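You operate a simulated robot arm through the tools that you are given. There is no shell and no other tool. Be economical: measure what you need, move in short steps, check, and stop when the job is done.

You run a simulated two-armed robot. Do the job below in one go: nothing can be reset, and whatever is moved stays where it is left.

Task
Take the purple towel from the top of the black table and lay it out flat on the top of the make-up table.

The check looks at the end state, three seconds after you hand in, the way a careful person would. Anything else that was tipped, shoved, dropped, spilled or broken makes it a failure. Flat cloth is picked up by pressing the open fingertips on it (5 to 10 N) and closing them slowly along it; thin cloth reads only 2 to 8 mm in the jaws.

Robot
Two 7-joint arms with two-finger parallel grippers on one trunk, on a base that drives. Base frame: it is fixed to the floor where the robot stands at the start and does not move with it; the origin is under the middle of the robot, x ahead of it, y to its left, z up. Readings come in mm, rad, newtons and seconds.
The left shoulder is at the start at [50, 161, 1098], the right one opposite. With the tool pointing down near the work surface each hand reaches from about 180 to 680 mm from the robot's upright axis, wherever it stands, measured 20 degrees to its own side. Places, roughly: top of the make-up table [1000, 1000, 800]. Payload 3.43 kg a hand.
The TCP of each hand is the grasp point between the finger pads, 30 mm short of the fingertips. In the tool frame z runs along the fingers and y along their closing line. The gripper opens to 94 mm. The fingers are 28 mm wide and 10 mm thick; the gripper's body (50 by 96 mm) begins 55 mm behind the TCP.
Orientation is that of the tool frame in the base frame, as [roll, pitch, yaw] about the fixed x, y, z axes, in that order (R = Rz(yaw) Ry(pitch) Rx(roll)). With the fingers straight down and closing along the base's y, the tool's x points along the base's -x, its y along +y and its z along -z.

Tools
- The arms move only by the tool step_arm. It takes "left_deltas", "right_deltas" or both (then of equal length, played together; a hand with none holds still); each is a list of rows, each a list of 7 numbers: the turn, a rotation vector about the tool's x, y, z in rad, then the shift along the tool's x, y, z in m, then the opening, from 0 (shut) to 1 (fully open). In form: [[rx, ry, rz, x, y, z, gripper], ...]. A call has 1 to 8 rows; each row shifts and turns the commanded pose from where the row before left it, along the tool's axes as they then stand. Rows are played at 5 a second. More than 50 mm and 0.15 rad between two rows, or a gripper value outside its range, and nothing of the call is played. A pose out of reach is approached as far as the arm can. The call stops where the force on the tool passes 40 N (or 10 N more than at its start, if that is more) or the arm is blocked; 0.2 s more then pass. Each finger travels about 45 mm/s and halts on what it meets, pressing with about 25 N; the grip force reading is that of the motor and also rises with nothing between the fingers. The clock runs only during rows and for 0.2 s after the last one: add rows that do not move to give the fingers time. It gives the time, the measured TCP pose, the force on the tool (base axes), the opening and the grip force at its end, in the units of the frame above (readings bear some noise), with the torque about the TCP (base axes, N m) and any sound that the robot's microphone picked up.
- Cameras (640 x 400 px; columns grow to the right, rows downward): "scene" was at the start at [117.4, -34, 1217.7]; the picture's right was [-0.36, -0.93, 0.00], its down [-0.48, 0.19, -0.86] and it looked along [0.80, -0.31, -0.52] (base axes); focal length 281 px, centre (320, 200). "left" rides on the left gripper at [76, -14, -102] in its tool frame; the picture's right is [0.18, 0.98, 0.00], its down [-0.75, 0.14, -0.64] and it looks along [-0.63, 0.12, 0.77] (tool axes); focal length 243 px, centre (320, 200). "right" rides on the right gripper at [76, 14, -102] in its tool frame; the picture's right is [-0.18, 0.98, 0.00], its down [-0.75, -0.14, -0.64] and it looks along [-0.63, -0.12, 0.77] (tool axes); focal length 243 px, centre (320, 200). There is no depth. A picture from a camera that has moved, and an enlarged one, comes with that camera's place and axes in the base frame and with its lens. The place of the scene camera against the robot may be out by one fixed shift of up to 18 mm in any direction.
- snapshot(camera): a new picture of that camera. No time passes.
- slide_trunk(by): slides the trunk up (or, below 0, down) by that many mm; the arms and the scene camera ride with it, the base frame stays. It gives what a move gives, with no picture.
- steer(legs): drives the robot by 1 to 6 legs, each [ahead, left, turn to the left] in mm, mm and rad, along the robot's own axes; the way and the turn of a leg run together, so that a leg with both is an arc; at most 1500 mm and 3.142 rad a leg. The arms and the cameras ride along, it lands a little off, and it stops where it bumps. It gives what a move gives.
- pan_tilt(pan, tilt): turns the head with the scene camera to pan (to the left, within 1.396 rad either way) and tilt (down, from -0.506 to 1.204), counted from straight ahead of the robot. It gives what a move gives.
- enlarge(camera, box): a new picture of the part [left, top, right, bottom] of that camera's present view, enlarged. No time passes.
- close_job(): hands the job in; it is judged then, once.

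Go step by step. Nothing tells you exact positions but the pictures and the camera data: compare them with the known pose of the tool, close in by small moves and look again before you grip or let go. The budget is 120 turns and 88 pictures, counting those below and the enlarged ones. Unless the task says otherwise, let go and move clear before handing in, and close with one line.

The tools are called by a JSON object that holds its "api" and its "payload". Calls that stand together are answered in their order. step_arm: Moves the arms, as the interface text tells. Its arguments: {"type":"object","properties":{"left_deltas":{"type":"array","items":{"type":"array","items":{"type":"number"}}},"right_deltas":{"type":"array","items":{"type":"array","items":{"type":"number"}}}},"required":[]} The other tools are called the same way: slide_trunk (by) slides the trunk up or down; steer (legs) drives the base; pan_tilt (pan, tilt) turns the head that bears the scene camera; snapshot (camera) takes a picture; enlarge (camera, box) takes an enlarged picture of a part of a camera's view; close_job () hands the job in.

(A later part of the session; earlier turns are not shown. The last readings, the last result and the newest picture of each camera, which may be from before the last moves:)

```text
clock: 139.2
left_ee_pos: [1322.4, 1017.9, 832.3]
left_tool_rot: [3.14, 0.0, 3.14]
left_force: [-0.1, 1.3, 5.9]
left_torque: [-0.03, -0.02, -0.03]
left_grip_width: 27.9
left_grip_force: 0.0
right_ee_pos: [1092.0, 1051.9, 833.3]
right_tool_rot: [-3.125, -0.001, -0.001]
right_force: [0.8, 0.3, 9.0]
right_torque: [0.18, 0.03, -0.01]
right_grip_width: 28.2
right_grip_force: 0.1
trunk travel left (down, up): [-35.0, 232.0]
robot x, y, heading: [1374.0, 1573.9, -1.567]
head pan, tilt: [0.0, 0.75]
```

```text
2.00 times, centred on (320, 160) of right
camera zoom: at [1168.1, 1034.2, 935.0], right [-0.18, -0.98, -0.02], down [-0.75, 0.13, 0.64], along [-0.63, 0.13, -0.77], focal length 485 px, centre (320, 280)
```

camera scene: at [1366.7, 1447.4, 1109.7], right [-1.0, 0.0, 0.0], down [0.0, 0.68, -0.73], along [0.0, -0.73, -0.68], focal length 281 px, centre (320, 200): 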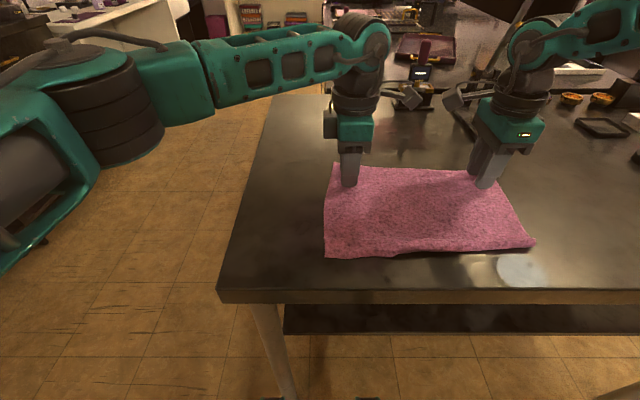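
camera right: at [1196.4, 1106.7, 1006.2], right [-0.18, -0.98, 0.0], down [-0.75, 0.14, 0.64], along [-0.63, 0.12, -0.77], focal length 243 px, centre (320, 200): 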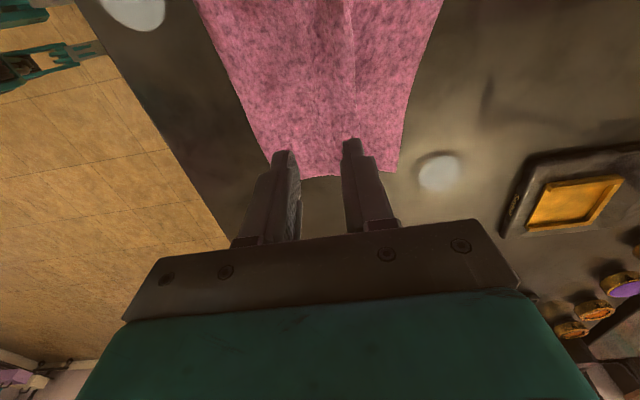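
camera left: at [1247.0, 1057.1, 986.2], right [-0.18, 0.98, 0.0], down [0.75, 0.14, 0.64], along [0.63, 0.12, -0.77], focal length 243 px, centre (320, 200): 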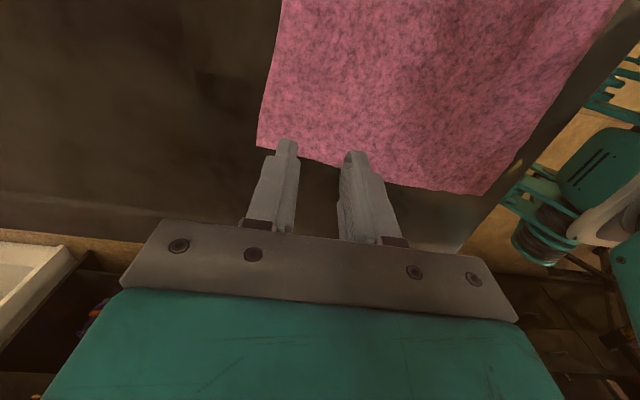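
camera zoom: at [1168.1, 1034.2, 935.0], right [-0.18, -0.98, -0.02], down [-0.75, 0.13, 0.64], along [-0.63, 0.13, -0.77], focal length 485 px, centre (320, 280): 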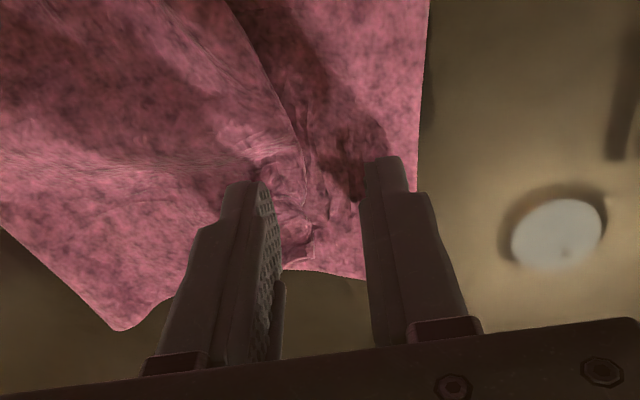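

Both fingers stand 5–15 mm inside the far hem, which is good. I close both slowly.

{"api": "step_arm", "payload": {"left_deltas": [[0, 0, 0, 0, 0, 0.0002, 0.28], [0, 0, 0, 0, 0, 0, 0.24], [0, 0, 0, 0, 0, 0, 0.2], [0, 0, 0, 0, 0, 0, 0.16], [0, 0, 0, 0, 0, 0, 0.12], [0, 0, 0, 0, 0, 0, 0.08], [0, 0, 0, 0, 0, 0, 0.03], [0, 0, 0, 0, 0, 0, 0]], "right_deltas": [[0, 0, 0, 0, 0, 0, 0.28], [0, 0, 0, 0, 0, 0, 0.24], [0, 0, 0, 0, 0, 0, 0.2], [0, 0, 0, 0, 0, 0, 0.16], [0, 0, 0, 0, 0, 0, 0.12], [0, 0, 0, 0, 0, 0, 0.08], [0, 0, 0, 0, 0, 0, 0.03], [0, 0, 0, 0, 0, 0, 0]]}}

{"api": "step_arm", "payload": {"left_deltas": [[0, 0, 0, 0, 0, -0.01, 0], [0, 0, 0, 0, 0, -0.02, 0], [0, 0, 0, 0, 0, -0.02, 0]], "right_deltas": [[0, 0, 0, 0, 0, -0.01, 0], [0, 0, 0, 0, 0, -0.02, 0], [-0.02, 0, 0, 0, 0, -0.02, 0]]}}

```text
clock: 141.0
left_ee_pos: [1322.2, 1017.1, 832.0]
left_tool_rot: [3.14, -0.001, 3.139]
left_force: [0.0, -2.3, 12.8]
left_torque: [-0.07, -0.04, 0.03]
left_grip_width: 2.3
left_grip_force: 25.0
right_ee_pos: [1091.2, 1050.8, 833.0]
right_tool_rot: [-3.122, -0.002, 0.001]
right_force: [0.9, -0.8, 4.5]
right_torque: [-0.02, 0.04, 0.02]
right_grip_width: 2.4
right_grip_force: 25.0
trunk travel left (down, up): [-35.0, 232.0]
robot x, y, heading: [1370.9, 1572.9, -1.571]
head pan, tilt: [0.0, 0.75]
```

```text
clock: 141.8
left_ee_pos: [1322.8, 1015.7, 881.8]
left_tool_rot: [3.138, 0.0, 3.139]
left_force: [-0.7, -0.3, -0.4]
left_torque: [0.0, -0.01, 0.01]
left_grip_width: 2.3
left_grip_force: 24.8
right_ee_pos: [1091.3, 1047.8, 881.4]
right_tool_rot: [3.141, -0.002, 0.0]
right_force: [-0.7, 0.1, -0.8]
right_torque: [0.06, 0.01, 0.0]
right_grip_width: 2.5
right_grip_force: 24.9
trunk travel left (down, up): [-35.0, 232.0]
robot x, y, heading: [1378.0, 1570.8, -1.569]
head pan, tilt: [0.0, 0.75]
```

Both hold. I raise the trunk so the towel hangs from its far hem, and bring both hands level at y≈1190.

{"api": "slide_trunk", "payload": {"by": 190}}

{"api": "step_arm", "payload": {"left_deltas": [[0, 0, 0, 0, 0.045, 0, 0], [0, 0, 0, 0, 0.045, 0, 0], [0, 0, 0, 0, 0.045, 0, 0], [0, 0, 0, 0, 0.04, 0, 0], [0, 0, 0, 0, 0, 0, 0]], "right_deltas": [[0, 0, 0, 0, -0.036, 0, 0], [0, 0, 0, 0, -0.036, 0, 0], [0, 0, 0, 0, -0.036, 0, 0], [0, 0, 0, 0, -0.035, 0, 0], [0, 0, 0, 0, 0, 0, 0]]}}

{"api": "snapshot", "payload": {"camera": "scene"}}

```text
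clock: 143.9
left_ee_pos: [1324.0, 1016.3, 1072.0]
left_tool_rot: [3.138, 0.0, 3.141]
left_force: [-0.6, 0.0, 0.4]
left_torque: [0.02, 0.0, 0.04]
left_grip_width: 2.3
left_grip_force: 25.2
right_ee_pos: [1091.4, 1048.3, 1071.9]
right_tool_rot: [-3.14, -0.001, 0.001]
right_force: [-0.2, 0.4, -0.7]
right_torque: [0.03, -0.02, 0.01]
right_grip_width: 2.3
right_grip_force: 25.0
trunk travel left (down, up): [-225.0, 42.0]
robot x, y, heading: [1374.2, 1570.0, -1.566]
head pan, tilt: [0.0, 0.75]
```

```text
clock: 145.1
left_ee_pos: [1324.3, 1189.8, 1070.6]
left_tool_rot: [3.138, 0.001, 3.14]
left_force: [-0.2, -0.6, 0.3]
left_torque: [0.02, -0.02, 0.0]
left_grip_width: 1.8
left_grip_force: 25.3
right_ee_pos: [1091.3, 1190.9, 1071.3]
right_tool_rot: [-3.139, -0.001, 0.0]
right_force: [0.5, 1.2, 0.2]
right_torque: [0.0, -0.02, 0.0]
right_grip_width: 2.4
right_grip_force: 25.1
trunk travel left (down, up): [-225.0, 42.0]
robot x, y, heading: [1374.6, 1567.7, -1.571]
head pan, tilt: [0.0, 0.75]
```

```text
17 pictures are left
camera scene: at [1366.9, 1446.4, 1299.5], right [-1.0, 0.0, 0.0], down [0.0, 0.68, -0.73], along [0.0, -0.73, -0.68], focal length 281 px, centre (320, 200)
```

scene: 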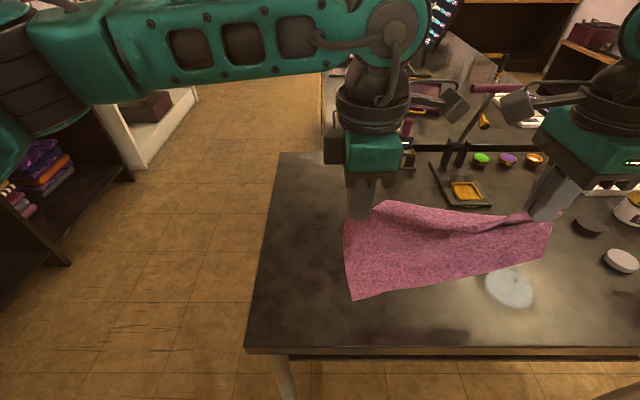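

{"api": "enlarge", "payload": {"camera": "scene", "box": [320, 170, 580, 332]}}

{"api": "snapshot", "payload": {"camera": "right"}}

```text
2.46 times, centred on (450, 251) of scene
camera zoom: at [1366.9, 1446.4, 1299.5], right [-1.0, 0.0, 0.0], down [0.0, 0.68, -0.73], along [0.0, -0.73, -0.68], focal length 692 px, centre (0, 74)
```

zoom: 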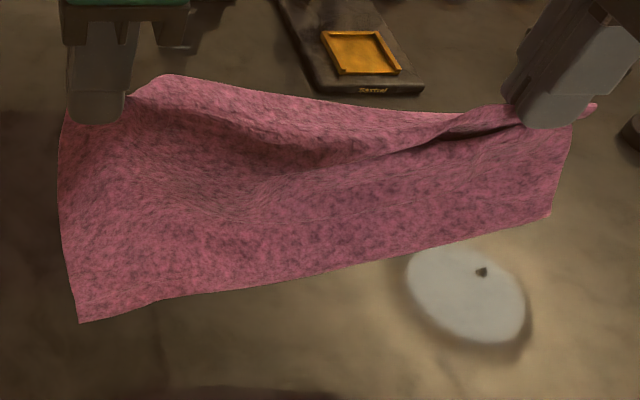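

```text
15 pictures are left
camera right: at [1167.3, 1176.3, 1174.2], right [-0.18, -0.98, 0.0], down [-0.75, 0.14, 0.64], along [-0.63, 0.12, -0.77], focal length 243 px, centre (320, 200)
```

right: 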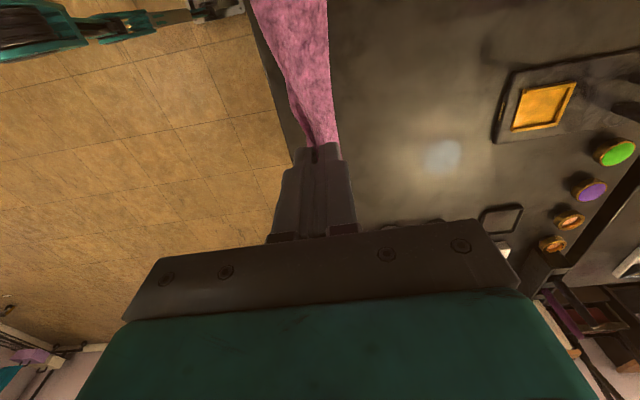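

The right pinch sits mid-cloth, but the near hem is now clean and straight. I'll lay the towel down near hem first, then pick it up again by that clean near hem and re-lay it like the first time.

{"api": "step_arm", "payload": {"left_deltas": [[0, 0, 0, 0, 0.012, 0, 0], [0, 0, 0, 0, 0.012, 0, 0], [0, 0, 0, 0, 0.011, 0, 0], [0, 0, 0, 0, 0, 0, 0], [0, 0, 0, 0, 0, 0.016, 0], [0, 0, 0, 0, 0, 0.016, 0], [0, 0, 0, 0, 0, 0.016, 0]], "right_deltas": [[0, 0, 0, 0, -0.012, 0, 0], [0, 0, 0, 0, -0.012, 0, 0], [0, 0, 0, 0, -0.011, 0, 0], [0, 0, 0, 0, 0, 0, 0], [0, 0, 0, 0, 0, 0.016, 0], [0, 0, 0, 0, 0, 0.016, 0], [0, 0, 0, 0, 0, 0.016, 0]]}}

{"api": "step_arm", "payload": {"left_deltas": [[0, 0, 0, 0, -0.012, 0.012, 0], [0, 0, 0, 0, -0.012, 0.012, 0], [0, 0, 0, 0, -0.012, 0.012, 0], [0, 0, 0, 0, -0.012, 0.012, 0], [0, 0, 0, 0, -0.012, 0.012, 0], [0, 0, 0, 0, -0.012, 0.012, 0], [0, 0, 0, 0, -0.012, 0.012, 0], [0, 0, 0, 0, -0.012, 0.012, 0]], "right_deltas": [[0, 0, 0, 0, 0, 0.012, 0], [0, 0, 0, 0, 0, 0.012, 0], [0, 0, 0, 0, 0, 0.012, 0], [0, 0, 0, 0, 0, 0.012, 0], [0, 0, 0, 0, 0, 0.012, 0], [0, 0, 0, 0, 0, 0.012, 0], [0, 0, 0, 0, 0, 0.012, 0], [0, 0, 0, 0, 0, 0.012, 0]]}}

{"api": "enlarge", "payload": {"camera": "scene", "box": [240, 150, 600, 375]}}

```text
clock: 146.7
left_ee_pos: [1323.4, 1226.5, 1024.4]
left_tool_rot: [3.14, 0.0, 3.14]
left_force: [0.8, 0.9, -0.1]
left_torque: [-0.02, -0.04, 0.0]
left_grip_width: 2.4
left_grip_force: 25.5
right_ee_pos: [1090.9, 1227.0, 1024.9]
right_tool_rot: [-3.14, -0.002, 0.0]
right_force: [0.4, 0.1, 0.3]
right_torque: [0.0, 0.0, -0.01]
right_grip_width: 2.1
right_grip_force: 25.1
trunk travel left (down, up): [-225.0, 42.0]
robot x, y, heading: [1373.9, 1568.5, -1.568]
head pan, tilt: [0.0, 0.75]
```

```text
clock: 148.5
left_ee_pos: [1322.3, 1129.5, 927.5]
left_tool_rot: [3.136, 0.0, 3.136]
left_force: [-7.7, 3.4, 0.0]
left_torque: [0.09, 0.17, -0.05]
left_grip_width: 2.4
left_grip_force: 25.2
right_ee_pos: [1092.1, 1226.4, 928.0]
right_tool_rot: [3.141, -0.007, -0.001]
right_force: [7.1, -3.4, 0.4]
right_torque: [-0.06, -0.22, -0.07]
right_grip_width: 2.4
right_grip_force: 25.6
trunk travel left (down, up): [-225.0, 42.0]
robot x, y, heading: [1376.0, 1568.0, -1.573]
head pan, tilt: [0.0, 0.75]
```

```text
1.78 times, centred on (420, 262) of scene
camera zoom: at [1366.7, 1446.6, 1299.6], right [-1.0, 0.0, 0.0], down [0.0, 0.68, -0.73], along [0.0, -0.73, -0.68], focal length 500 px, centre (142, 89)
```

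zoom: 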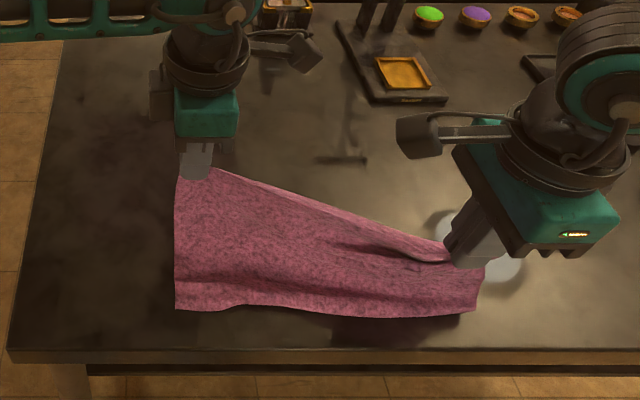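

{"api": "step_arm", "payload": {"left_deltas": [[0, 0, 0, 0.003, -0.01, 0.012, 0], [0, 0, 0, 0, -0.012, 0.012, 0], [0, 0, 0, 0, -0.012, 0.012, 0], [0, 0, 0, 0, -0.012, 0.012, 0], [0, 0, 0, 0, -0.012, 0.012, 0], [0, 0, 0, 0, -0.012, 0.012, 0], [0, 0, 0, 0, -0.012, 0.012, 0]], "right_deltas": [[0, 0, 0, 0.004, 0.014, 0.012, 0], [0, 0, 0, 0, 0.013, 0.012, 0], [0, 0, 0, 0, 0.013, 0.012, 0], [0, 0, 0, 0, 0.012, 0.012, 0], [0, 0, 0, 0, 0.012, 0.012, 0], [0, 0, 0, 0, 0.012, 0.012, 0], [0, 0, 0, 0, 0.012, 0.012, 0]]}}

{"api": "enlarge", "payload": {"camera": "scene", "box": [240, 150, 600, 375]}}

```text
clock: 150.1
left_ee_pos: [1319.1, 1048.3, 842.4]
left_tool_rot: [3.138, -0.001, 3.138]
left_force: [-2.8, 1.9, -0.5]
left_torque: [0.04, 0.08, -0.01]
left_grip_width: 2.1
left_grip_force: 25.4
right_ee_pos: [1094.6, 1146.9, 852.2]
right_tool_rot: [3.141, -0.004, 0.0]
right_force: [2.8, -1.6, -0.2]
right_torque: [-0.04, -0.1, -0.01]
right_grip_width: 2.6
right_grip_force: 25.2
right hand out of reach, approached as far as the arm can: row 7
trunk travel left (down, up): [-225.0, 42.0]
robot x, y, heading: [1370.5, 1570.8, -1.57]
head pan, tilt: [0.0, 0.75]
```

```text
1.78 times, centred on (420, 262) of scene
camera zoom: at [1366.4, 1447.0, 1299.7], right [-1.0, 0.0, 0.0], down [0.0, 0.68, -0.73], along [0.0, -0.73, -0.68], focal length 500 px, centre (142, 89)
```

zoom: 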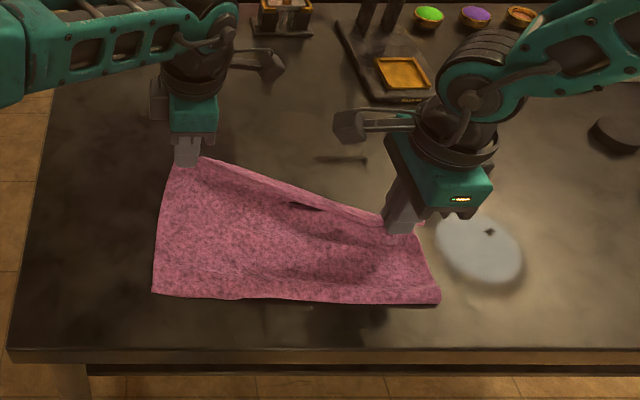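

The near hem lies straight now. I lower the last bit with the trunk, release both hands and lift them off.

{"api": "slide_trunk", "payload": {"by": -8}}

{"api": "step_arm", "payload": {"left_deltas": [[0, 0, 0, 0, 0, 0, 0.1], [0, 0, 0, 0, 0, 0, 0.2], [0, 0, 0, 0, 0, 0, 0.3], [0, 0, 0, 0, 0, 0, 0.3], [0, 0, 0, 0, 0, -0.02, 0.3], [0, 0, 0, 0, 0, -0.04, 0.3]], "right_deltas": [[0, 0, 0, 0, 0, 0, 0.1], [0, 0, 0, 0, 0, 0, 0.2], [0, 0, 0, 0, 0, 0, 0.3], [0, 0, 0, 0, 0, 0, 0.3], [0, 0, 0, 0, 0, -0.02, 0.3], [0, 0, 0, 0, 0, -0.04, 0.3]]}}

{"api": "step_arm", "payload": {"left_deltas": [[0, 0, 0, 0, 0.045, 0, 0.3], [0, 0, 0, 0, 0.045, 0, 0.3], [0, 0, 0, 0, 0.045, 0, 0.3], [0, 0, 0, 0, 0.03, 0, 0.3]], "right_deltas": [[0, 0, 0, 0, -0.02, 0, 0.3], [0, 0, 0, 0, -0.02, 0, 0.3], [0, 0, 0, 0, -0.015, 0, 0.3], [0, 0, 0, 0, -0.015, 0, 0.3]]}}

{"api": "enlarge", "payload": {"camera": "scene", "box": [240, 150, 600, 375]}}

```text
clock: 150.7
left_ee_pos: [1320.2, 1048.5, 834.4]
left_tool_rot: [3.139, -0.001, 3.139]
left_force: [-2.8, 1.1, 0.8]
left_torque: [0.05, 0.09, -0.04]
left_grip_width: 2.4
left_grip_force: 25.1
right_ee_pos: [1095.7, 1147.1, 844.6]
right_tool_rot: [3.141, -0.003, 0.001]
right_force: [3.3, -1.9, 0.0]
right_torque: [-0.04, -0.12, -0.02]
right_grip_width: 2.3
right_grip_force: 24.7
trunk travel left (down, up): [-217.0, 50.0]
robot x, y, heading: [1368.6, 1572.3, -1.573]
head pan, tilt: [0.0, 0.75]
```

```text
clock: 152.1
left_ee_pos: [1319.8, 1045.2, 894.0]
left_tool_rot: [3.139, -0.001, 3.139]
left_force: [0.4, -0.5, -0.6]
left_torque: [0.02, 0.03, -0.01]
left_grip_width: 28.2
left_grip_force: 0.0
right_ee_pos: [1097.5, 1147.1, 904.2]
right_tool_rot: [-3.141, -0.003, 0.0]
right_force: [0.2, 0.8, -0.2]
right_torque: [0.01, -0.01, 0.03]
right_grip_width: 28.3
right_grip_force: 0.1
trunk travel left (down, up): [-217.0, 50.0]
robot x, y, heading: [1374.3, 1570.3, -1.567]
head pan, tilt: [0.0, 0.75]
```

```text
clock: 153.1
left_ee_pos: [1319.2, 1213.1, 894.7]
left_tool_rot: [3.14, 0.0, 3.139]
left_force: [0.3, -0.5, 0.4]
left_torque: [0.01, 0.01, 0.03]
left_grip_width: 28.1
left_grip_force: 0.0
right_ee_pos: [1096.6, 1216.6, 904.5]
right_tool_rot: [3.14, -0.001, 0.001]
right_force: [1.0, 0.4, 0.2]
right_torque: [0.01, -0.01, 0.0]
right_grip_width: 28.2
right_grip_force: 0.0
trunk travel left (down, up): [-217.0, 50.0]
robot x, y, heading: [1375.5, 1572.8, -1.574]
head pan, tilt: [0.0, 0.75]
```

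```text
1.78 times, centred on (420, 262) of scene
camera zoom: at [1366.6, 1447.1, 1291.7], right [-1.0, 0.0, 0.0], down [0.0, 0.68, -0.73], along [0.0, -0.73, -0.68], focal length 500 px, centre (142, 89)
```

zoom: 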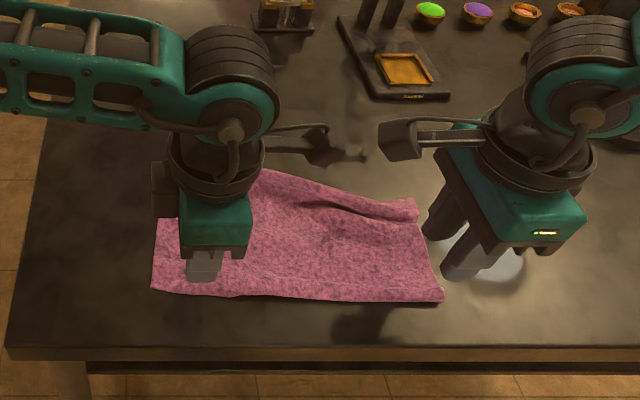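

The near hem lies at y≈1217 (left) to 1227 (right). I set both hands 22 mm inside it, lower with the trunk and press.

{"api": "step_arm", "payload": {"left_deltas": [[0, 0, 0, -0.014, -0.016, 0, 0.3], [0, 0, 0, 0, 0, 0, 0.3]], "right_deltas": [[0, 0, 0, -0.003, 0.011, 0.009, 0.3], [0, 0, 0, 0, 0, 0, 0.3]]}}

{"api": "slide_trunk", "payload": {"by": -56}}

{"api": "enlarge", "payload": {"camera": "left", "box": [160, 60, 480, 260]}}

{"api": "enlarge", "payload": {"camera": "right", "box": [160, 60, 480, 260]}}

```text
clock: 153.7
left_ee_pos: [1333.6, 1196.5, 895.1]
left_tool_rot: [3.137, 0.0, 3.137]
left_force: [-0.2, -0.4, 0.1]
left_torque: [-0.02, 0.01, -0.01]
left_grip_width: 28.4
left_grip_force: 0.1
right_ee_pos: [1092.9, 1205.0, 894.8]
right_tool_rot: [-3.141, -0.002, 0.001]
right_force: [0.2, -0.4, 0.2]
right_torque: [-0.02, 0.01, 0.0]
right_grip_width: 28.2
right_grip_force: 0.1
trunk travel left (down, up): [-217.0, 50.0]
robot x, y, heading: [1370.9, 1568.8, -1.568]
head pan, tilt: [0.0, 0.75]
```

```text
clock: 154.7
left_ee_pos: [1332.9, 1197.3, 837.9]
left_tool_rot: [3.138, 0.001, 3.138]
left_force: [0.4, -0.9, 0.4]
left_torque: [0.02, -0.02, 0.0]
left_grip_width: 28.5
left_grip_force: 0.0
right_ee_pos: [1091.9, 1204.5, 837.8]
right_tool_rot: [-3.141, -0.002, 0.0]
right_force: [-0.2, 0.5, 0.2]
right_torque: [0.0, 0.0, 0.0]
right_grip_width: 28.2
right_grip_force: 0.0
trunk travel left (down, up): [-161.0, 106.0]
robot x, y, heading: [1372.6, 1573.1, -1.571]
head pan, tilt: [0.0, 0.75]
```

```text
2.00 times, centred on (320, 160) of left
camera zoom: at [1258.4, 1181.7, 940.3], right [-0.18, 0.98, 0.0], down [0.75, 0.14, 0.64], along [0.63, 0.12, -0.77], focal length 485 px, centre (320, 280)
```

zoom: 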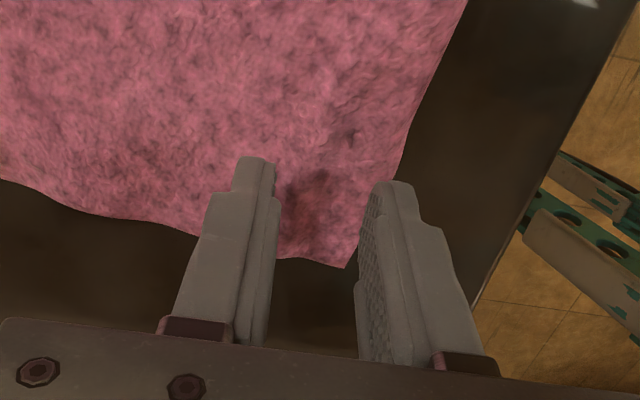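

```text
2.00 times, centred on (320, 160) of right
camera zoom: at [1169.4, 1189.7, 941.3], right [-0.18, -0.98, 0.0], down [-0.76, 0.14, 0.64], along [-0.63, 0.12, -0.77], focal length 485 px, centre (320, 280)
```

zoom: 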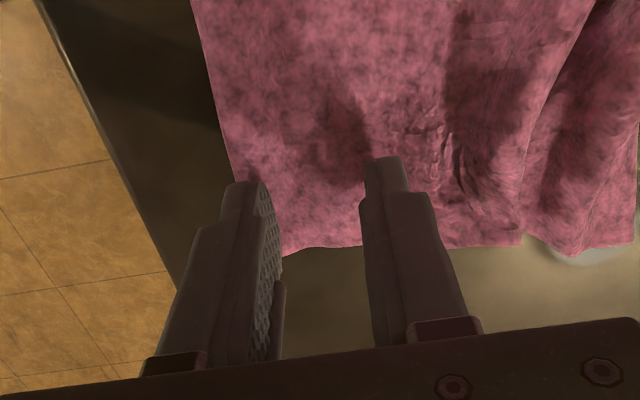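

Both are just flush with the hem; I shift 5 mm inward and press down.

{"api": "step_arm", "payload": {"left_deltas": [[0, 0, 0, 0, -0.006, 0, 0.3], [0, 0, 0, 0, 0, 0.004, 0.3], [0, 0, 0, 0, 0, 0.001, 0.3], [0, 0, 0, 0, 0, 0, 0.3]], "right_deltas": [[0, 0, 0, 0, 0.005, 0, 0.3], [0, 0, 0, 0, 0, 0.004, 0.3], [0, 0, 0, 0, 0, 0.001, 0.3], [0, 0, 0, 0, 0, 0, 0.3]]}}

{"api": "step_arm", "payload": {"left_deltas": [[0, 0, 0, 0, 0, 0.001, 0.3], [0, 0, 0, 0, 0, 0, 0.3]], "right_deltas": [[0, 0, 0, 0, 0, 0.001, 0.3], [0, 0, 0, 0, 0, 0, 0.3]]}}

```text
clock: 155.7
left_ee_pos: [1334.9, 1190.7, 832.8]
left_tool_rot: [3.138, 0.0, 3.14]
left_force: [0.6, 0.8, 0.0]
left_torque: [0.01, 0.0, 0.04]
left_grip_width: 28.3
left_grip_force: 0.0
right_ee_pos: [1092.5, 1198.7, 834.1]
right_tool_rot: [-3.141, -0.001, 0.0]
right_force: [-0.3, -0.5, 1.0]
right_torque: [-0.01, -0.01, 0.01]
right_grip_width: 28.2
right_grip_force: 0.0
trunk travel left (down, up): [-161.0, 106.0]
robot x, y, heading: [1371.1, 1571.6, -1.573]
head pan, tilt: [0.0, 0.75]
```

```text
clock: 156.3
left_ee_pos: [1333.0, 1190.8, 832.7]
left_tool_rot: [3.139, 0.001, 3.14]
left_force: [0.0, 0.8, 0.2]
left_torque: [0.04, -0.04, 0.0]
left_grip_width: 28.1
left_grip_force: 0.0
right_ee_pos: [1093.3, 1198.8, 832.6]
right_tool_rot: [-3.142, -0.004, 0.0]
right_force: [-0.2, 0.7, 1.6]
right_torque: [0.01, 0.03, 0.0]
right_grip_width: 28.0
right_grip_force: 0.0
trunk travel left (down, up): [-161.0, 106.0]
robot x, y, heading: [1374.4, 1568.8, -1.564]
head pan, tilt: [0.0, 0.75]
```

{"api": "step_arm", "payload": {"left_deltas": [[0, 0, 0, 0, 0, 0.001, 0.3], [0, 0, 0, 0, 0, 0, 0.3]], "right_deltas": [[0, 0, 0, 0, 0, 0.0007, 0.3], [0, 0, 0, 0, 0, 0, 0.3]]}}

```text
clock: 156.9
left_ee_pos: [1334.9, 1191.3, 832.4]
left_tool_rot: [3.138, 0.0, 3.14]
left_force: [0.1, 0.1, 2.7]
left_torque: [0.02, -0.05, 0.01]
left_grip_width: 28.1
left_grip_force: 0.0
right_ee_pos: [1092.8, 1201.8, 832.9]
right_tool_rot: [-3.141, 0.0, -0.001]
right_force: [-1.0, -0.6, 3.1]
right_torque: [0.0, 0.07, 0.02]
right_grip_width: 28.1
right_grip_force: 0.1
trunk travel left (down, up): [-161.0, 106.0]
robot x, y, heading: [1373.6, 1572.8, -1.569]
head pan, tilt: [0.0, 0.75]
```

{"api": "step_arm", "payload": {"left_deltas": [[0, 0, 0, 0, 0, 0.0006, 0.3], [0, 0, 0, 0, 0, 0, 0.3]], "right_deltas": [[0, 0, 0, 0, 0, 0.0005, 0.3], [0, 0, 0, 0, 0, 0, 0.3]]}}

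```text
clock: 157.5
left_ee_pos: [1334.8, 1190.9, 832.1]
left_tool_rot: [3.138, 0.0, 3.138]
left_force: [-0.1, 0.9, 6.3]
left_torque: [0.07, -0.06, 0.03]
left_grip_width: 28.2
left_grip_force: 0.4
right_ee_pos: [1092.6, 1199.0, 833.5]
right_tool_rot: [-3.141, -0.003, 0.0]
right_force: [-0.4, -1.0, 4.5]
right_torque: [0.07, 0.08, 0.02]
right_grip_width: 27.8
right_grip_force: 0.0
trunk travel left (down, up): [-161.0, 106.0]
robot x, y, heading: [1370.3, 1568.7, -1.568]
head pan, tilt: [0.0, 0.75]
```

Pressures are fine (6 and 5 N). I close both slowly.

{"api": "step_arm", "payload": {"left_deltas": [[0, 0, 0, 0, 0, 0.0001, 0.28], [0, 0, 0, 0, 0, 0, 0.24], [0, 0, 0, 0, 0, 0, 0.2], [0, 0, 0, 0, 0, 0, 0.16], [0, 0, 0, 0, 0, 0, 0.12], [0, 0, 0, 0, 0, 0, 0.08], [0, 0, 0, 0, 0, 0, 0.03], [0, 0, 0, 0, 0, 0, 0]], "right_deltas": [[0, 0, 0, 0, 0, 0.0003, 0.28], [0, 0, 0, 0, 0, 0, 0.24], [0, 0, 0, 0, 0, 0, 0.2], [0, 0, 0, 0, 0, 0, 0.16], [0, 0, 0, 0, 0, 0, 0.12], [0, 0, 0, 0, 0, 0, 0.08], [0, 0, 0, 0, 0, 0, 0.03], [0, 0, 0, 0, 0, 0, 0]]}}

```text
clock: 159.3
left_ee_pos: [1335.6, 1191.4, 830.5]
left_tool_rot: [3.14, -0.001, 3.14]
left_force: [0.0, -1.8, 9.0]
left_torque: [0.01, -0.01, 0.0]
left_grip_width: 2.1
left_grip_force: 25.2
right_ee_pos: [1092.9, 1199.2, 831.2]
right_tool_rot: [3.138, -0.002, -0.001]
right_force: [0.9, -1.2, 20.3]
right_torque: [-0.01, 0.03, 0.0]
right_grip_width: 4.5
right_grip_force: 24.7
trunk travel left (down, up): [-161.0, 106.0]
robot x, y, heading: [1370.2, 1570.0, -1.567]
head pan, tilt: [0.0, 0.75]
```

Both hold (2.1 and 4.5 mm). I lift high with trunk and arms so it hangs by the near hem.

{"api": "slide_trunk", "payload": {"by": 104}}

{"api": "step_arm", "payload": {"left_deltas": [[0, 0, 0, 0, 0, -0.025, 0], [0, 0, 0, 0, 0, -0.025, 0], [0, 0, 0, 0, 0, -0.025, 0], [0, 0, 0, 0, 0, -0.025, 0], [0, 0, 0, 0, 0, -0.025, 0], [0, 0, 0, 0, 0, -0.025, 0], [0, 0, 0, 0, 0, 0, 0]], "right_deltas": [[0, 0, 0, 0, 0, -0.025, 0], [0, 0, 0, 0, 0, -0.025, 0], [0, 0, 0, 0, 0, -0.025, 0], [0, 0, 0, 0, 0, -0.025, 0], [0, 0, 0, 0, 0, -0.025, 0], [0, 0, 0, 0, 0, -0.025, 0], [0, 0, 0, 0, 0, 0, 0]]}}

{"api": "step_arm", "payload": {"left_deltas": [[0, 0, 0, 0, -0.04, 0, 0], [0, 0, 0, 0, -0.04, 0, 0], [0, 0, 0, 0, -0.04, 0, 0], [0, 0, 0, 0, -0.03, 0, 0], [0, 0, 0, 0, 0, 0, 0], [0, 0, 0, 0, 0, 0, 0]], "right_deltas": [[0, 0, 0, 0, 0.04, 0, 0], [0, 0, 0, 0, 0.04, 0, 0], [0, 0, 0, 0, 0.04, 0, 0], [0, 0, 0, 0, 0.037, 0, 0], [0, 0, 0, 0, 0, 0, 0], [0, 0, 0, 0, 0, 0, 0]]}}

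{"api": "snapshot", "payload": {"camera": "scene"}}

```text
clock: 160.6
left_ee_pos: [1335.5, 1190.5, 934.6]
left_tool_rot: [3.14, -0.001, 3.138]
left_force: [0.1, 0.8, 0.5]
left_torque: [0.02, -0.03, 0.01]
left_grip_width: 2.4
left_grip_force: 24.9
right_ee_pos: [1092.9, 1198.6, 933.8]
right_tool_rot: [-3.141, -0.002, -0.001]
right_force: [-0.1, -0.1, -0.3]
right_torque: [-0.04, 0.02, 0.01]
right_grip_width: 2.3
right_grip_force: 25.4
trunk travel left (down, up): [-265.0, 2.0]
robot x, y, heading: [1373.9, 1569.1, -1.575]
head pan, tilt: [0.0, 0.75]
```

```text
clock: 162.2
left_ee_pos: [1333.6, 1192.0, 1088.1]
left_tool_rot: [3.137, 0.0, 3.14]
left_force: [-0.2, 0.5, -0.5]
left_torque: [0.0, 0.0, -0.01]
left_grip_width: 2.1
left_grip_force: 24.9
right_ee_pos: [1091.1, 1198.9, 1085.5]
right_tool_rot: [-3.14, -0.003, 0.0]
right_force: [0.0, -0.1, -0.7]
right_torque: [0.01, -0.06, 0.02]
right_grip_width: 2.4
right_grip_force: 24.9
trunk travel left (down, up): [-265.0, 2.0]
robot x, y, heading: [1376.3, 1572.7, -1.564]
head pan, tilt: [0.0, 0.75]
```

```text
clock: 163.6
left_ee_pos: [1334.7, 1041.7, 1085.1]
left_tool_rot: [3.138, 0.001, 3.138]
left_force: [-0.1, -0.6, 0.0]
left_torque: [-0.04, 0.01, 0.0]
left_grip_width: 2.2
left_grip_force: 24.8
right_ee_pos: [1094.5, 1043.5, 1086.7]
right_tool_rot: [-3.138, -0.002, -0.001]
right_force: [0.0, -0.2, -0.1]
right_torque: [0.03, 0.03, -0.01]
right_grip_width: 2.4
right_grip_force: 25.2
trunk travel left (down, up): [-265.0, 2.0]
robot x, y, heading: [1372.3, 1573.5, -1.569]
head pan, tilt: [0.0, 0.75]
```

```text
9 pictures are left
camera scene: at [1366.6, 1446.5, 1339.6], right [-1.0, 0.0, 0.0], down [0.0, 0.68, -0.73], along [0.0, -0.73, -0.68], focal length 281 px, centre (320, 200)
```

scene: 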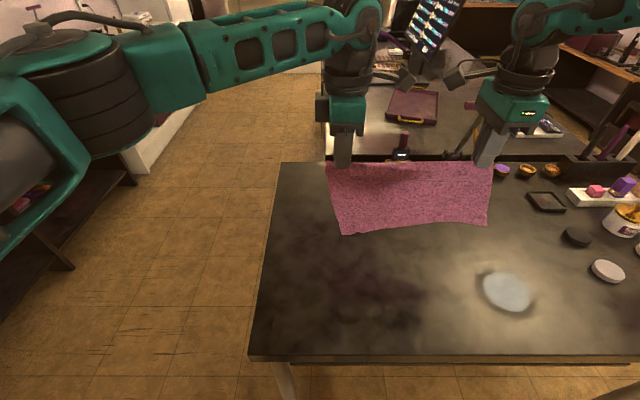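

The towel hangs cleanly by its near hem again. I spread it slightly, position it, and lower until the lower hem touches.

{"api": "step_arm", "payload": {"left_deltas": [[0, 0, 0, -0.003, -0.006, 0, 0], [0, 0, 0, -0.003, -0.006, 0, 0], [0, 0, 0, 0, 0, 0, 0]], "right_deltas": [[0, 0, 0, -0.002, 0.004, 0, 0], [0, 0, 0, -0.002, 0.004, 0, 0], [0, 0, 0, 0, 0, 0, 0]]}}

{"api": "slide_trunk", "payload": {"by": -62}}

{"api": "step_arm", "payload": {"left_deltas": [[0, 0, 0, 0, 0.004, 0.006, 0], [0, 0, 0, 0, 0.005, 0.008, 0], [0, 0, 0, 0, 0.006, 0.008, 0], [0, 0, 0, 0, 0.008, 0.008, 0], [0, 0, 0, 0, 0.008, 0.008, 0], [0, 0, 0, 0, 0.008, 0.008, 0], [0, 0, 0, 0, 0.008, 0.008, 0]], "right_deltas": [[0, 0, 0, 0, -0.004, 0.006, 0], [0, 0, 0, 0, -0.005, 0.008, 0], [0, 0, 0, 0, -0.006, 0.008, 0], [0, 0, 0, 0, -0.008, 0.008, 0], [0, 0, 0, 0, -0.008, 0.008, 0], [0, 0, 0, 0, -0.008, 0.008, 0], [0, 0, 0, 0, -0.008, 0.008, 0]]}}

{"api": "snapshot", "payload": {"camera": "left"}}

```text
clock: 164.4
left_ee_pos: [1340.9, 1027.4, 1084.0]
left_tool_rot: [3.138, 0.001, 3.139]
left_force: [-3.6, 0.1, -0.1]
left_torque: [0.01, 0.07, -0.03]
left_grip_width: 2.2
left_grip_force: 25.2
right_ee_pos: [1088.6, 1033.9, 1086.6]
right_tool_rot: [-3.139, -0.004, 0.001]
right_force: [3.1, 0.1, -0.7]
right_torque: [0.01, -0.06, 0.02]
right_grip_width: 2.3
right_grip_force: 25.3
trunk travel left (down, up): [-265.0, 2.0]
robot x, y, heading: [1376.6, 1573.5, -1.566]
head pan, tilt: [0.0, 0.75]
```

```text
clock: 165.4
left_ee_pos: [1340.3, 1027.3, 1022.1]
left_tool_rot: [3.137, 0.001, 3.14]
left_force: [-3.5, 0.2, 0.1]
left_torque: [0.0, 0.09, 0.0]
left_grip_width: 2.0
left_grip_force: 24.7
right_ee_pos: [1089.2, 1034.6, 1023.6]
right_tool_rot: [-3.14, -0.001, 0.0]
right_force: [4.4, 0.4, 0.1]
right_torque: [0.02, -0.13, 0.02]
right_grip_width: 2.4
right_grip_force: 25.0
trunk travel left (down, up): [-203.0, 64.0]
robot x, y, heading: [1371.1, 1575.5, -1.57]
head pan, tilt: [0.0, 0.75]
```

```text
clock: 167.1
left_ee_pos: [1342.5, 1074.0, 968.7]
left_tool_rot: [3.138, 0.002, 3.138]
left_force: [-5.2, 0.6, 0.7]
left_torque: [0.0, 0.11, -0.05]
left_grip_width: 2.2
left_grip_force: 24.7
right_ee_pos: [1089.8, 1079.7, 970.3]
right_tool_rot: [-3.141, -0.002, -0.001]
right_force: [4.0, -0.8, -0.2]
right_torque: [-0.02, -0.1, -0.01]
right_grip_width: 2.5
right_grip_force: 25.6
trunk travel left (down, up): [-203.0, 64.0]
robot x, y, heading: [1370.5, 1573.3, -1.566]
head pan, tilt: [0.0, 0.75]
```

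```text
8 pictures are left
camera left: at [1266.7, 1058.5, 1070.9], right [-0.18, 0.98, 0.0], down [0.75, 0.14, 0.64], along [0.63, 0.12, -0.77], focal length 243 px, centre (320, 200)
```

left: 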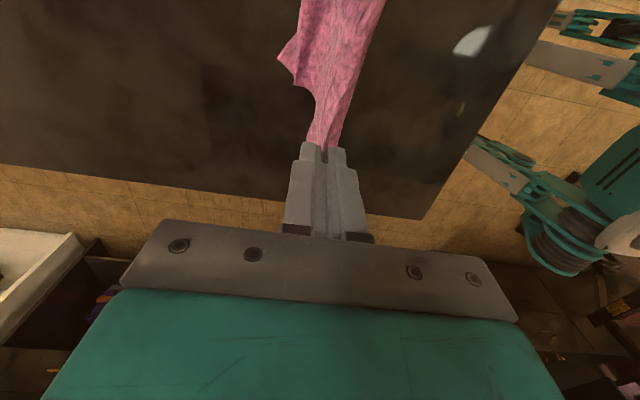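

The lower hem rests at y≈1030. I ease the side tension and continue the peel.

{"api": "step_arm", "payload": {"left_deltas": [[0, 0, 0, 0.002, 0.009, 0.008, 0], [0, 0, 0, 0, 0.009, 0.008, 0], [0, 0, 0, 0, 0.009, 0.008, 0], [0, 0, 0, 0, 0.009, 0.008, 0], [0, 0, 0, 0, 0.009, 0.008, 0], [0, 0, 0, 0, 0.009, 0.008, 0], [0, 0, 0, 0, 0.009, 0.008, 0], [0, 0, 0, 0, 0.009, 0.008, 0]], "right_deltas": [[0, 0, 0, 0.002, -0.009, 0.008, 0], [0, 0, 0, 0, -0.009, 0.008, 0], [0, 0, 0, 0, -0.009, 0.008, 0], [0, 0, 0, 0, -0.009, 0.008, 0], [0, 0, 0, 0, -0.009, 0.008, 0], [0, 0, 0, 0, -0.009, 0.008, 0], [0, 0, 0, 0, -0.009, 0.008, 0], [0, 0, 0, 0, -0.009, 0.008, 0]]}}

{"api": "step_arm", "payload": {"left_deltas": [[0, 0, 0, 0, 0.009, 0.008, 0], [0, 0, 0, 0, 0.009, 0.008, 0], [0, 0, 0, 0, 0.009, 0.008, 0], [0, 0, 0, 0, 0.009, 0.008, 0], [0, 0, 0, 0, 0.009, 0.008, 0], [0, 0, 0, 0, 0.009, 0.007, 0], [0, 0, 0, 0, 0.009, 0.006, 0]], "right_deltas": [[0, 0, 0, 0, -0.009, 0.008, 0], [0, 0, 0, 0, -0.009, 0.008, 0], [0, 0, 0, 0, -0.009, 0.008, 0], [0, 0, 0, 0, -0.009, 0.008, 0], [0, 0, 0, 0, -0.009, 0.008, 0], [0, 0, 0, 0, -0.009, 0.008, 0], [0, 0, 0, 0, -0.009, 0.007, 0]]}}

{"api": "enlarge", "payload": {"camera": "scene", "box": [240, 150, 600, 375]}}

```text
clock: 168.8
left_ee_pos: [1339.5, 1148.2, 905.5]
left_tool_rot: [3.138, 0.001, 3.14]
left_force: [-0.9, -0.3, -0.4]
left_torque: [0.01, 0.02, -0.01]
left_grip_width: 2.4
left_grip_force: 24.7
right_ee_pos: [1091.5, 1155.5, 906.1]
right_tool_rot: [-3.141, -0.003, 0.002]
right_force: [0.1, 0.9, 0.1]
right_torque: [0.0, 0.0, 0.04]
right_grip_width: 2.5
right_grip_force: 25.1
trunk travel left (down, up): [-203.0, 64.0]
robot x, y, heading: [1374.5, 1571.3, -1.571]
head pan, tilt: [0.0, 0.75]
```

```text
clock: 170.4
left_ee_pos: [1339.7, 1212.4, 851.6]
left_tool_rot: [3.139, 0.001, 3.141]
left_force: [-0.8, -0.7, -0.2]
left_torque: [0.0, 0.02, 0.01]
left_grip_width: 2.3
left_grip_force: 24.8
right_ee_pos: [1090.9, 1218.2, 849.9]
right_tool_rot: [-3.141, -0.002, -0.002]
right_force: [0.7, 1.3, -0.3]
right_torque: [0.05, -0.04, 0.01]
right_grip_width: 2.3
right_grip_force: 25.4
trunk travel left (down, up): [-203.0, 64.0]
robot x, y, heading: [1369.4, 1567.4, -1.567]
head pan, tilt: [0.0, 0.75]
```

```text
1.78 times, centred on (420, 262) of scene
camera zoom: at [1366.6, 1446.9, 1277.6], right [-1.0, 0.0, 0.0], down [0.0, 0.68, -0.73], along [0.0, -0.73, -0.68], focal length 500 px, centre (142, 89)
```

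zoom: 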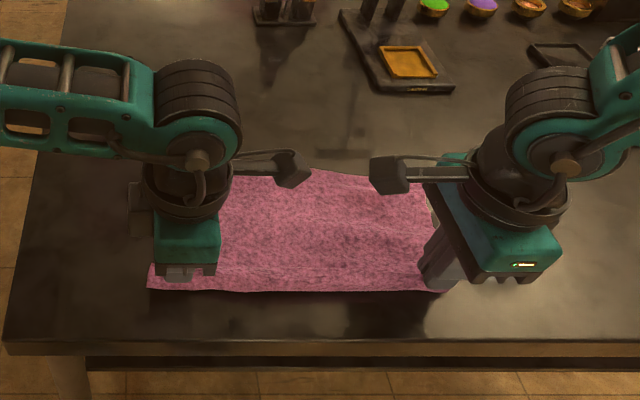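

Almost down. I pull the slack out a little, then lower the last bit while moving slightly away so the short flap turns outward.

{"api": "step_arm", "payload": {"left_deltas": [[0, 0, 0, 0, 0.006, 0, 0], [0, 0, 0, 0, 0.006, 0, 0], [0, 0, 0, 0, 0.006, 0, 0], [0, 0, 0, 0, 0, 0, 0], [0, 0, 0, 0, -0.004, 0.006, 0], [0, 0, 0, 0, -0.003, 0.006, 0], [0, 0, 0, 0, -0.001, 0.005, 0], [0, 0, 0, 0, 0, 0, 0]], "right_deltas": [[0, 0, 0, 0, -0.005, 0, 0], [0, 0, 0, 0, -0.006, 0, 0], [0, 0, 0, 0, -0.006, 0, 0], [0, 0, 0, 0, 0, 0, 0], [0, 0, 0, 0, 0.004, 0.006, 0], [0, 0, 0, 0, 0.003, 0.005, 0], [0, 0, 0, 0, 0.001, 0.005, 0], [0, 0, 0, 0, 0, 0, 0]]}}

{"api": "step_arm", "payload": {"left_deltas": [[0, 0, 0, 0, 0, 0.001, 0], [0, 0, 0, 0, 0, 0, 0]], "right_deltas": [[0, 0, 0, 0, 0, 0.001, 0], [0, 0, 0, 0, 0, 0, 0]]}}

```text
clock: 172.2
left_ee_pos: [1338.7, 1220.9, 834.7]
left_tool_rot: [3.137, 0.0, 3.138]
left_force: [-1.3, 0.1, 0.1]
left_torque: [-0.01, 0.02, 0.0]
left_grip_width: 2.3
left_grip_force: 24.6
right_ee_pos: [1092.6, 1225.8, 834.5]
right_tool_rot: [-3.141, -0.004, 0.0]
right_force: [1.5, 0.2, 4.6]
right_torque: [0.06, -0.09, 0.03]
right_grip_width: 2.6
right_grip_force: 24.7
trunk travel left (down, up): [-203.0, 64.0]
robot x, y, heading: [1374.8, 1567.8, -1.566]
head pan, tilt: [0.0, 0.75]
```

```text
clock: 172.8
left_ee_pos: [1339.5, 1221.0, 834.3]
left_tool_rot: [3.137, 0.0, 3.139]
left_force: [-0.7, 0.3, -0.3]
left_torque: [0.03, 0.02, 0.01]
left_grip_width: 2.2
left_grip_force: 24.8
right_ee_pos: [1092.0, 1226.0, 834.8]
right_tool_rot: [3.141, -0.001, 0.0]
right_force: [3.1, 0.8, 7.0]
right_torque: [0.04, -0.05, -0.04]
right_grip_width: 2.5
right_grip_force: 25.1
trunk travel left (down, up): [-203.0, 64.0]
robot x, y, heading: [1374.6, 1572.7, -1.573]
head pan, tilt: [0.0, 0.75]
```

{"api": "step_arm", "payload": {"left_deltas": [[0, 0, 0, 0, 0, 0.002, 0], [0, 0, 0, 0, 0, 0, 0]]}}

{"api": "enlarge", "payload": {"camera": "right", "box": [160, 60, 480, 260]}}

```text
clock: 173.4
left_ee_pos: [1340.3, 1219.2, 830.7]
left_tool_rot: [3.139, 0.001, 3.138]
left_force: [-0.8, -0.3, 3.7]
left_torque: [0.03, 0.01, -0.02]
left_grip_width: 2.0
left_grip_force: 25.6
right_ee_pos: [1092.2, 1225.6, 834.7]
right_tool_rot: [3.141, -0.002, 0.0]
right_force: [2.2, 0.5, 5.6]
right_torque: [0.02, -0.09, -0.01]
right_grip_width: 2.5
right_grip_force: 24.5
trunk travel left (down, up): [-203.0, 64.0]
robot x, y, heading: [1376.4, 1572.2, -1.57]
head pan, tilt: [0.0, 0.75]
```

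```text
2.00 times, centred on (320, 160) of right
camera zoom: at [1168.5, 1210.3, 937.7], right [-0.18, -0.98, 0.0], down [-0.75, 0.14, 0.64], along [-0.63, 0.12, -0.77], focal length 485 px, centre (320, 280)
```

zoom: 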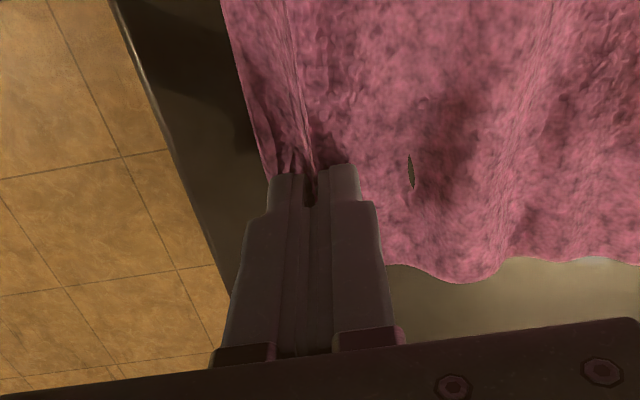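

Now I open both slowly along the cloth to spread the pinches, and lift.

{"api": "step_arm", "payload": {"left_deltas": [[0, 0, 0, 0, 0, 0.0002, 0.04], [0, 0, 0, 0, 0, 0, 0.08], [0, 0, 0, 0, 0, 0, 0.12], [0, 0, 0, 0, 0, 0, 0.16], [0, 0, 0, 0, 0, 0, 0.2], [0, 0, 0, 0, 0, 0, 0.24], [0, 0, 0, 0, 0, 0, 0.28], [0, 0, 0, 0, 0, 0, 0.28]], "right_deltas": [[0, 0, 0, 0, 0, 0.0008, 0.04], [0, 0, 0, 0, 0, 0.0004, 0.08], [0, 0, 0, 0, 0, 0.0002, 0.12], [0, 0, 0, 0, 0, 0, 0.16], [0, 0, 0, 0, 0, 0, 0.2], [0, 0, 0, 0, 0, 0, 0.24], [0, 0, 0, 0, 0, 0, 0.28], [0, 0, 0, 0, 0, 0, 0.28]]}}

{"api": "step_arm", "payload": {"left_deltas": [[0, 0, 0, 0, 0, -0.003, 0.28], [0, 0, 0, 0, 0, -0.02, 0.28], [0, 0, 0, 0, 0, -0.04, 0.28], [0, 0, 0, 0, 0, -0.045, 0.28], [0, 0, 0, 0, 0, -0.045, 0.28], [0, 0, 0, 0, 0, -0.045, 0.28]], "right_deltas": [[0, 0, 0, 0, 0, -0.003, 0.28], [0, 0, 0, 0, 0, -0.02, 0.28], [0, 0, 0, 0, 0, -0.04, 0.28], [0, 0, 0, 0, 0, -0.045, 0.28], [0, 0, 0, 0, 0, -0.045, 0.28], [0, 0, 0, 0, 0, -0.045, 0.28]]}}

{"api": "enlarge", "payload": {"camera": "scene", "box": [280, 200, 520, 350]}}

```text
clock: 175.2
left_ee_pos: [1340.1, 1220.4, 831.8]
left_tool_rot: [3.138, -0.002, 3.14]
left_force: [0.0, 0.4, 0.7]
left_torque: [0.02, 0.01, -0.01]
left_grip_width: 25.9
left_grip_force: 0.0
right_ee_pos: [1090.9, 1225.4, 833.4]
right_tool_rot: [3.14, -0.002, 0.001]
right_force: [0.0, 0.1, 0.4]
right_torque: [0.04, 0.03, 0.0]
right_grip_width: 26.3
right_grip_force: 0.1
trunk travel left (down, up): [-203.0, 64.0]
robot x, y, heading: [1373.6, 1571.4, -1.568]
head pan, tilt: [0.0, 0.75]
```

```text
clock: 176.7
left_ee_pos: [1338.9, 1218.3, 1034.0]
left_tool_rot: [3.14, 0.001, 3.14]
left_force: [0.0, -0.3, 0.5]
left_torque: [-0.03, 0.01, 0.01]
left_grip_width: 26.5
left_grip_force: 0.0
right_ee_pos: [1093.3, 1228.5, 1034.6]
right_tool_rot: [-3.139, -0.003, -0.002]
right_force: [-0.2, 0.5, -0.2]
right_torque: [0.02, -0.01, 0.03]
right_grip_width: 26.2
right_grip_force: 0.0
trunk travel left (down, up): [-203.0, 64.0]
robot x, y, heading: [1374.4, 1577.5, -1.571]
head pan, tilt: [0.0, 0.75]
```

```text
2.67 times, centred on (400, 275) of scene
camera zoom: at [1366.7, 1447.4, 1277.6], right [-1.0, 0.0, 0.0], down [0.0, 0.68, -0.73], along [0.0, -0.73, -0.68], focal length 750 px, centre (107, 0)
```

zoom: 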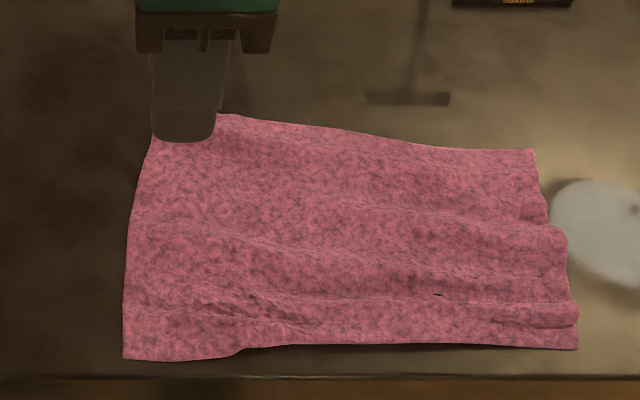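

The towel is down, but dragged toward me with soft waves, mainly on the right. I press near the far hem with both hands and draw it away to pull the waves out.

{"api": "step_arm", "payload": {"left_deltas": [[0, 0, 0, 0.014, -0.032, 0, 0.3], [0, 0, 0, 0, -0.032, 0, 0.3], [0, 0, 0, 0, -0.032, 0, 0.3], [0, 0, 0, 0, -0.032, 0, 0.3]], "right_deltas": [[0, 0, 0, -0.005, 0.025, 0, 0.3], [0, 0, 0, 0, 0.025, 0, 0.3], [0, 0, 0, 0, 0.025, 0, 0.3], [0, 0, 0, 0, 0.025, 0, 0.3]]}}

{"api": "slide_trunk", "payload": {"by": -150}}

{"api": "snapshot", "payload": {"camera": "right"}}

```text
clock: 177.7
left_ee_pos: [1322.8, 1091.7, 1027.7]
left_tool_rot: [3.138, 0.0, 3.139]
left_force: [-1.0, -0.1, 0.2]
left_torque: [-0.01, 0.0, 0.01]
left_grip_width: 28.1
left_grip_force: 0.0
right_ee_pos: [1088.1, 1125.8, 1032.2]
right_tool_rot: [-3.139, -0.001, 0.002]
right_force: [-0.1, -0.3, 0.3]
right_torque: [0.02, 0.0, 0.01]
right_grip_width: 28.3
right_grip_force: 0.0
trunk travel left (down, up): [-203.0, 64.0]
robot x, y, heading: [1376.8, 1568.3, -1.571]
head pan, tilt: [0.0, 0.75]
```

```text
clock: 179.4
left_ee_pos: [1322.3, 1091.8, 878.5]
left_tool_rot: [3.138, -0.001, 3.138]
left_force: [0.0, 0.7, 0.5]
left_torque: [0.02, 0.0, 0.01]
left_grip_width: 28.4
left_grip_force: 0.0
right_ee_pos: [1088.2, 1127.1, 881.5]
right_tool_rot: [3.141, -0.002, -0.001]
right_force: [-0.5, 0.9, -0.8]
right_torque: [0.0, 0.0, 0.02]
right_grip_width: 28.1
right_grip_force: 0.1
trunk travel left (down, up): [-53.0, 214.0]
robot x, y, heading: [1375.4, 1572.3, -1.571]
head pan, tilt: [0.0, 0.75]
```

```text
4 pictures are left
camera right: at [1164.3, 1111.2, 985.1], right [-0.18, -0.98, 0.0], down [-0.76, 0.14, 0.64], along [-0.63, 0.12, -0.77], focal length 243 px, centre (320, 200)
```

right: 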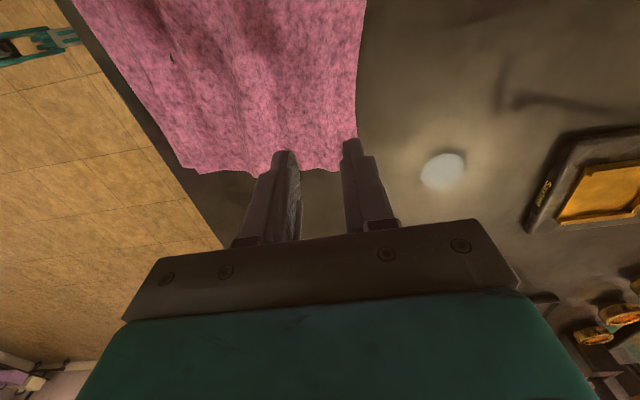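

The right fingers are 6 mm inside the far hem, good. I lower both to the cloth.

{"api": "step_arm", "payload": {"left_deltas": [[0, 0, 0, 0, 0, 0.02, 0.3], [0, 0, 0, 0, 0, 0.02, 0.3], [0, 0, 0, 0, 0, 0.0045, 0.3], [0, 0, 0, 0, 0, 0.0015, 0.3], [0, 0, 0, 0, 0, 0, 0.3]], "right_deltas": [[0, 0, 0, 0, 0, 0.02, 0.3], [0, 0, 0, 0, 0, 0.02, 0.3], [0, 0, 0, 0, 0, 0.0065, 0.3], [0, 0, 0, 0, 0, 0.0015, 0.3], [0, 0, 0, 0, 0, 0, 0.3]]}}

{"api": "step_arm", "payload": {"left_deltas": [[0, 0, 0, 0, 0, 0.0008, 0.3], [0, 0, 0, 0, 0, 0, 0.3]], "right_deltas": [[0, 0, 0, 0, 0, 0.0008, 0.3], [0, 0, 0, 0, 0, 0, 0.3]]}}

```text
clock: 180.6
left_ee_pos: [1323.8, 1091.5, 832.6]
left_tool_rot: [3.138, 0.0, 3.14]
left_force: [0.1, -0.5, 1.1]
left_torque: [-0.03, 0.0, 0.01]
left_grip_width: 28.2
left_grip_force: 0.0
right_ee_pos: [1088.9, 1127.4, 835.1]
right_tool_rot: [-3.141, -0.002, 0.0]
right_force: [-0.8, 0.6, 0.3]
right_torque: [0.01, -0.01, -0.01]
right_grip_width: 28.4
right_grip_force: 0.0
trunk travel left (down, up): [-53.0, 214.0]
robot x, y, heading: [1375.2, 1570.4, -1.571]
head pan, tilt: [0.0, 0.75]
```

```text
clock: 181.2
left_ee_pos: [1322.8, 1091.7, 831.8]
left_tool_rot: [3.137, -0.002, 3.138]
left_force: [-0.5, -0.7, 3.1]
left_torque: [-0.02, -0.02, -0.01]
left_grip_width: 28.5
left_grip_force: 0.0
right_ee_pos: [1088.7, 1126.1, 833.7]
right_tool_rot: [-3.141, -0.001, 0.002]
right_force: [-0.2, 0.1, -0.4]
right_torque: [-0.01, 0.01, -0.03]
right_grip_width: 28.3
right_grip_force: 0.2
trunk travel left (down, up): [-53.0, 214.0]
robot x, y, heading: [1373.8, 1573.9, -1.574]
head pan, tilt: [0.0, 0.75]
```

{"api": "step_arm", "payload": {"left_deltas": [[0, 0, 0, 0, 0, 0.0003, 0.3], [0, 0, 0, 0, 0, 0, 0.3]], "right_deltas": [[0, 0, 0, 0, 0, 0.0018, 0.3], [0, 0, 0, 0, 0, 0, 0.3]]}}

```text
clock: 181.8
left_ee_pos: [1322.3, 1091.2, 831.5]
left_tool_rot: [3.137, 0.0, 3.139]
left_force: [-0.1, -0.9, 2.8]
left_torque: [-0.06, 0.01, -0.01]
left_grip_width: 28.6
left_grip_force: 0.2
right_ee_pos: [1087.7, 1126.8, 832.9]
right_tool_rot: [3.141, -0.003, 0.0]
right_force: [-0.3, 0.2, 1.4]
right_torque: [-0.06, 0.01, 0.0]
right_grip_width: 28.4
right_grip_force: 0.2
trunk travel left (down, up): [-53.0, 214.0]
robot x, y, heading: [1374.8, 1576.0, -1.568]
head pan, tilt: [0.0, 0.75]
```

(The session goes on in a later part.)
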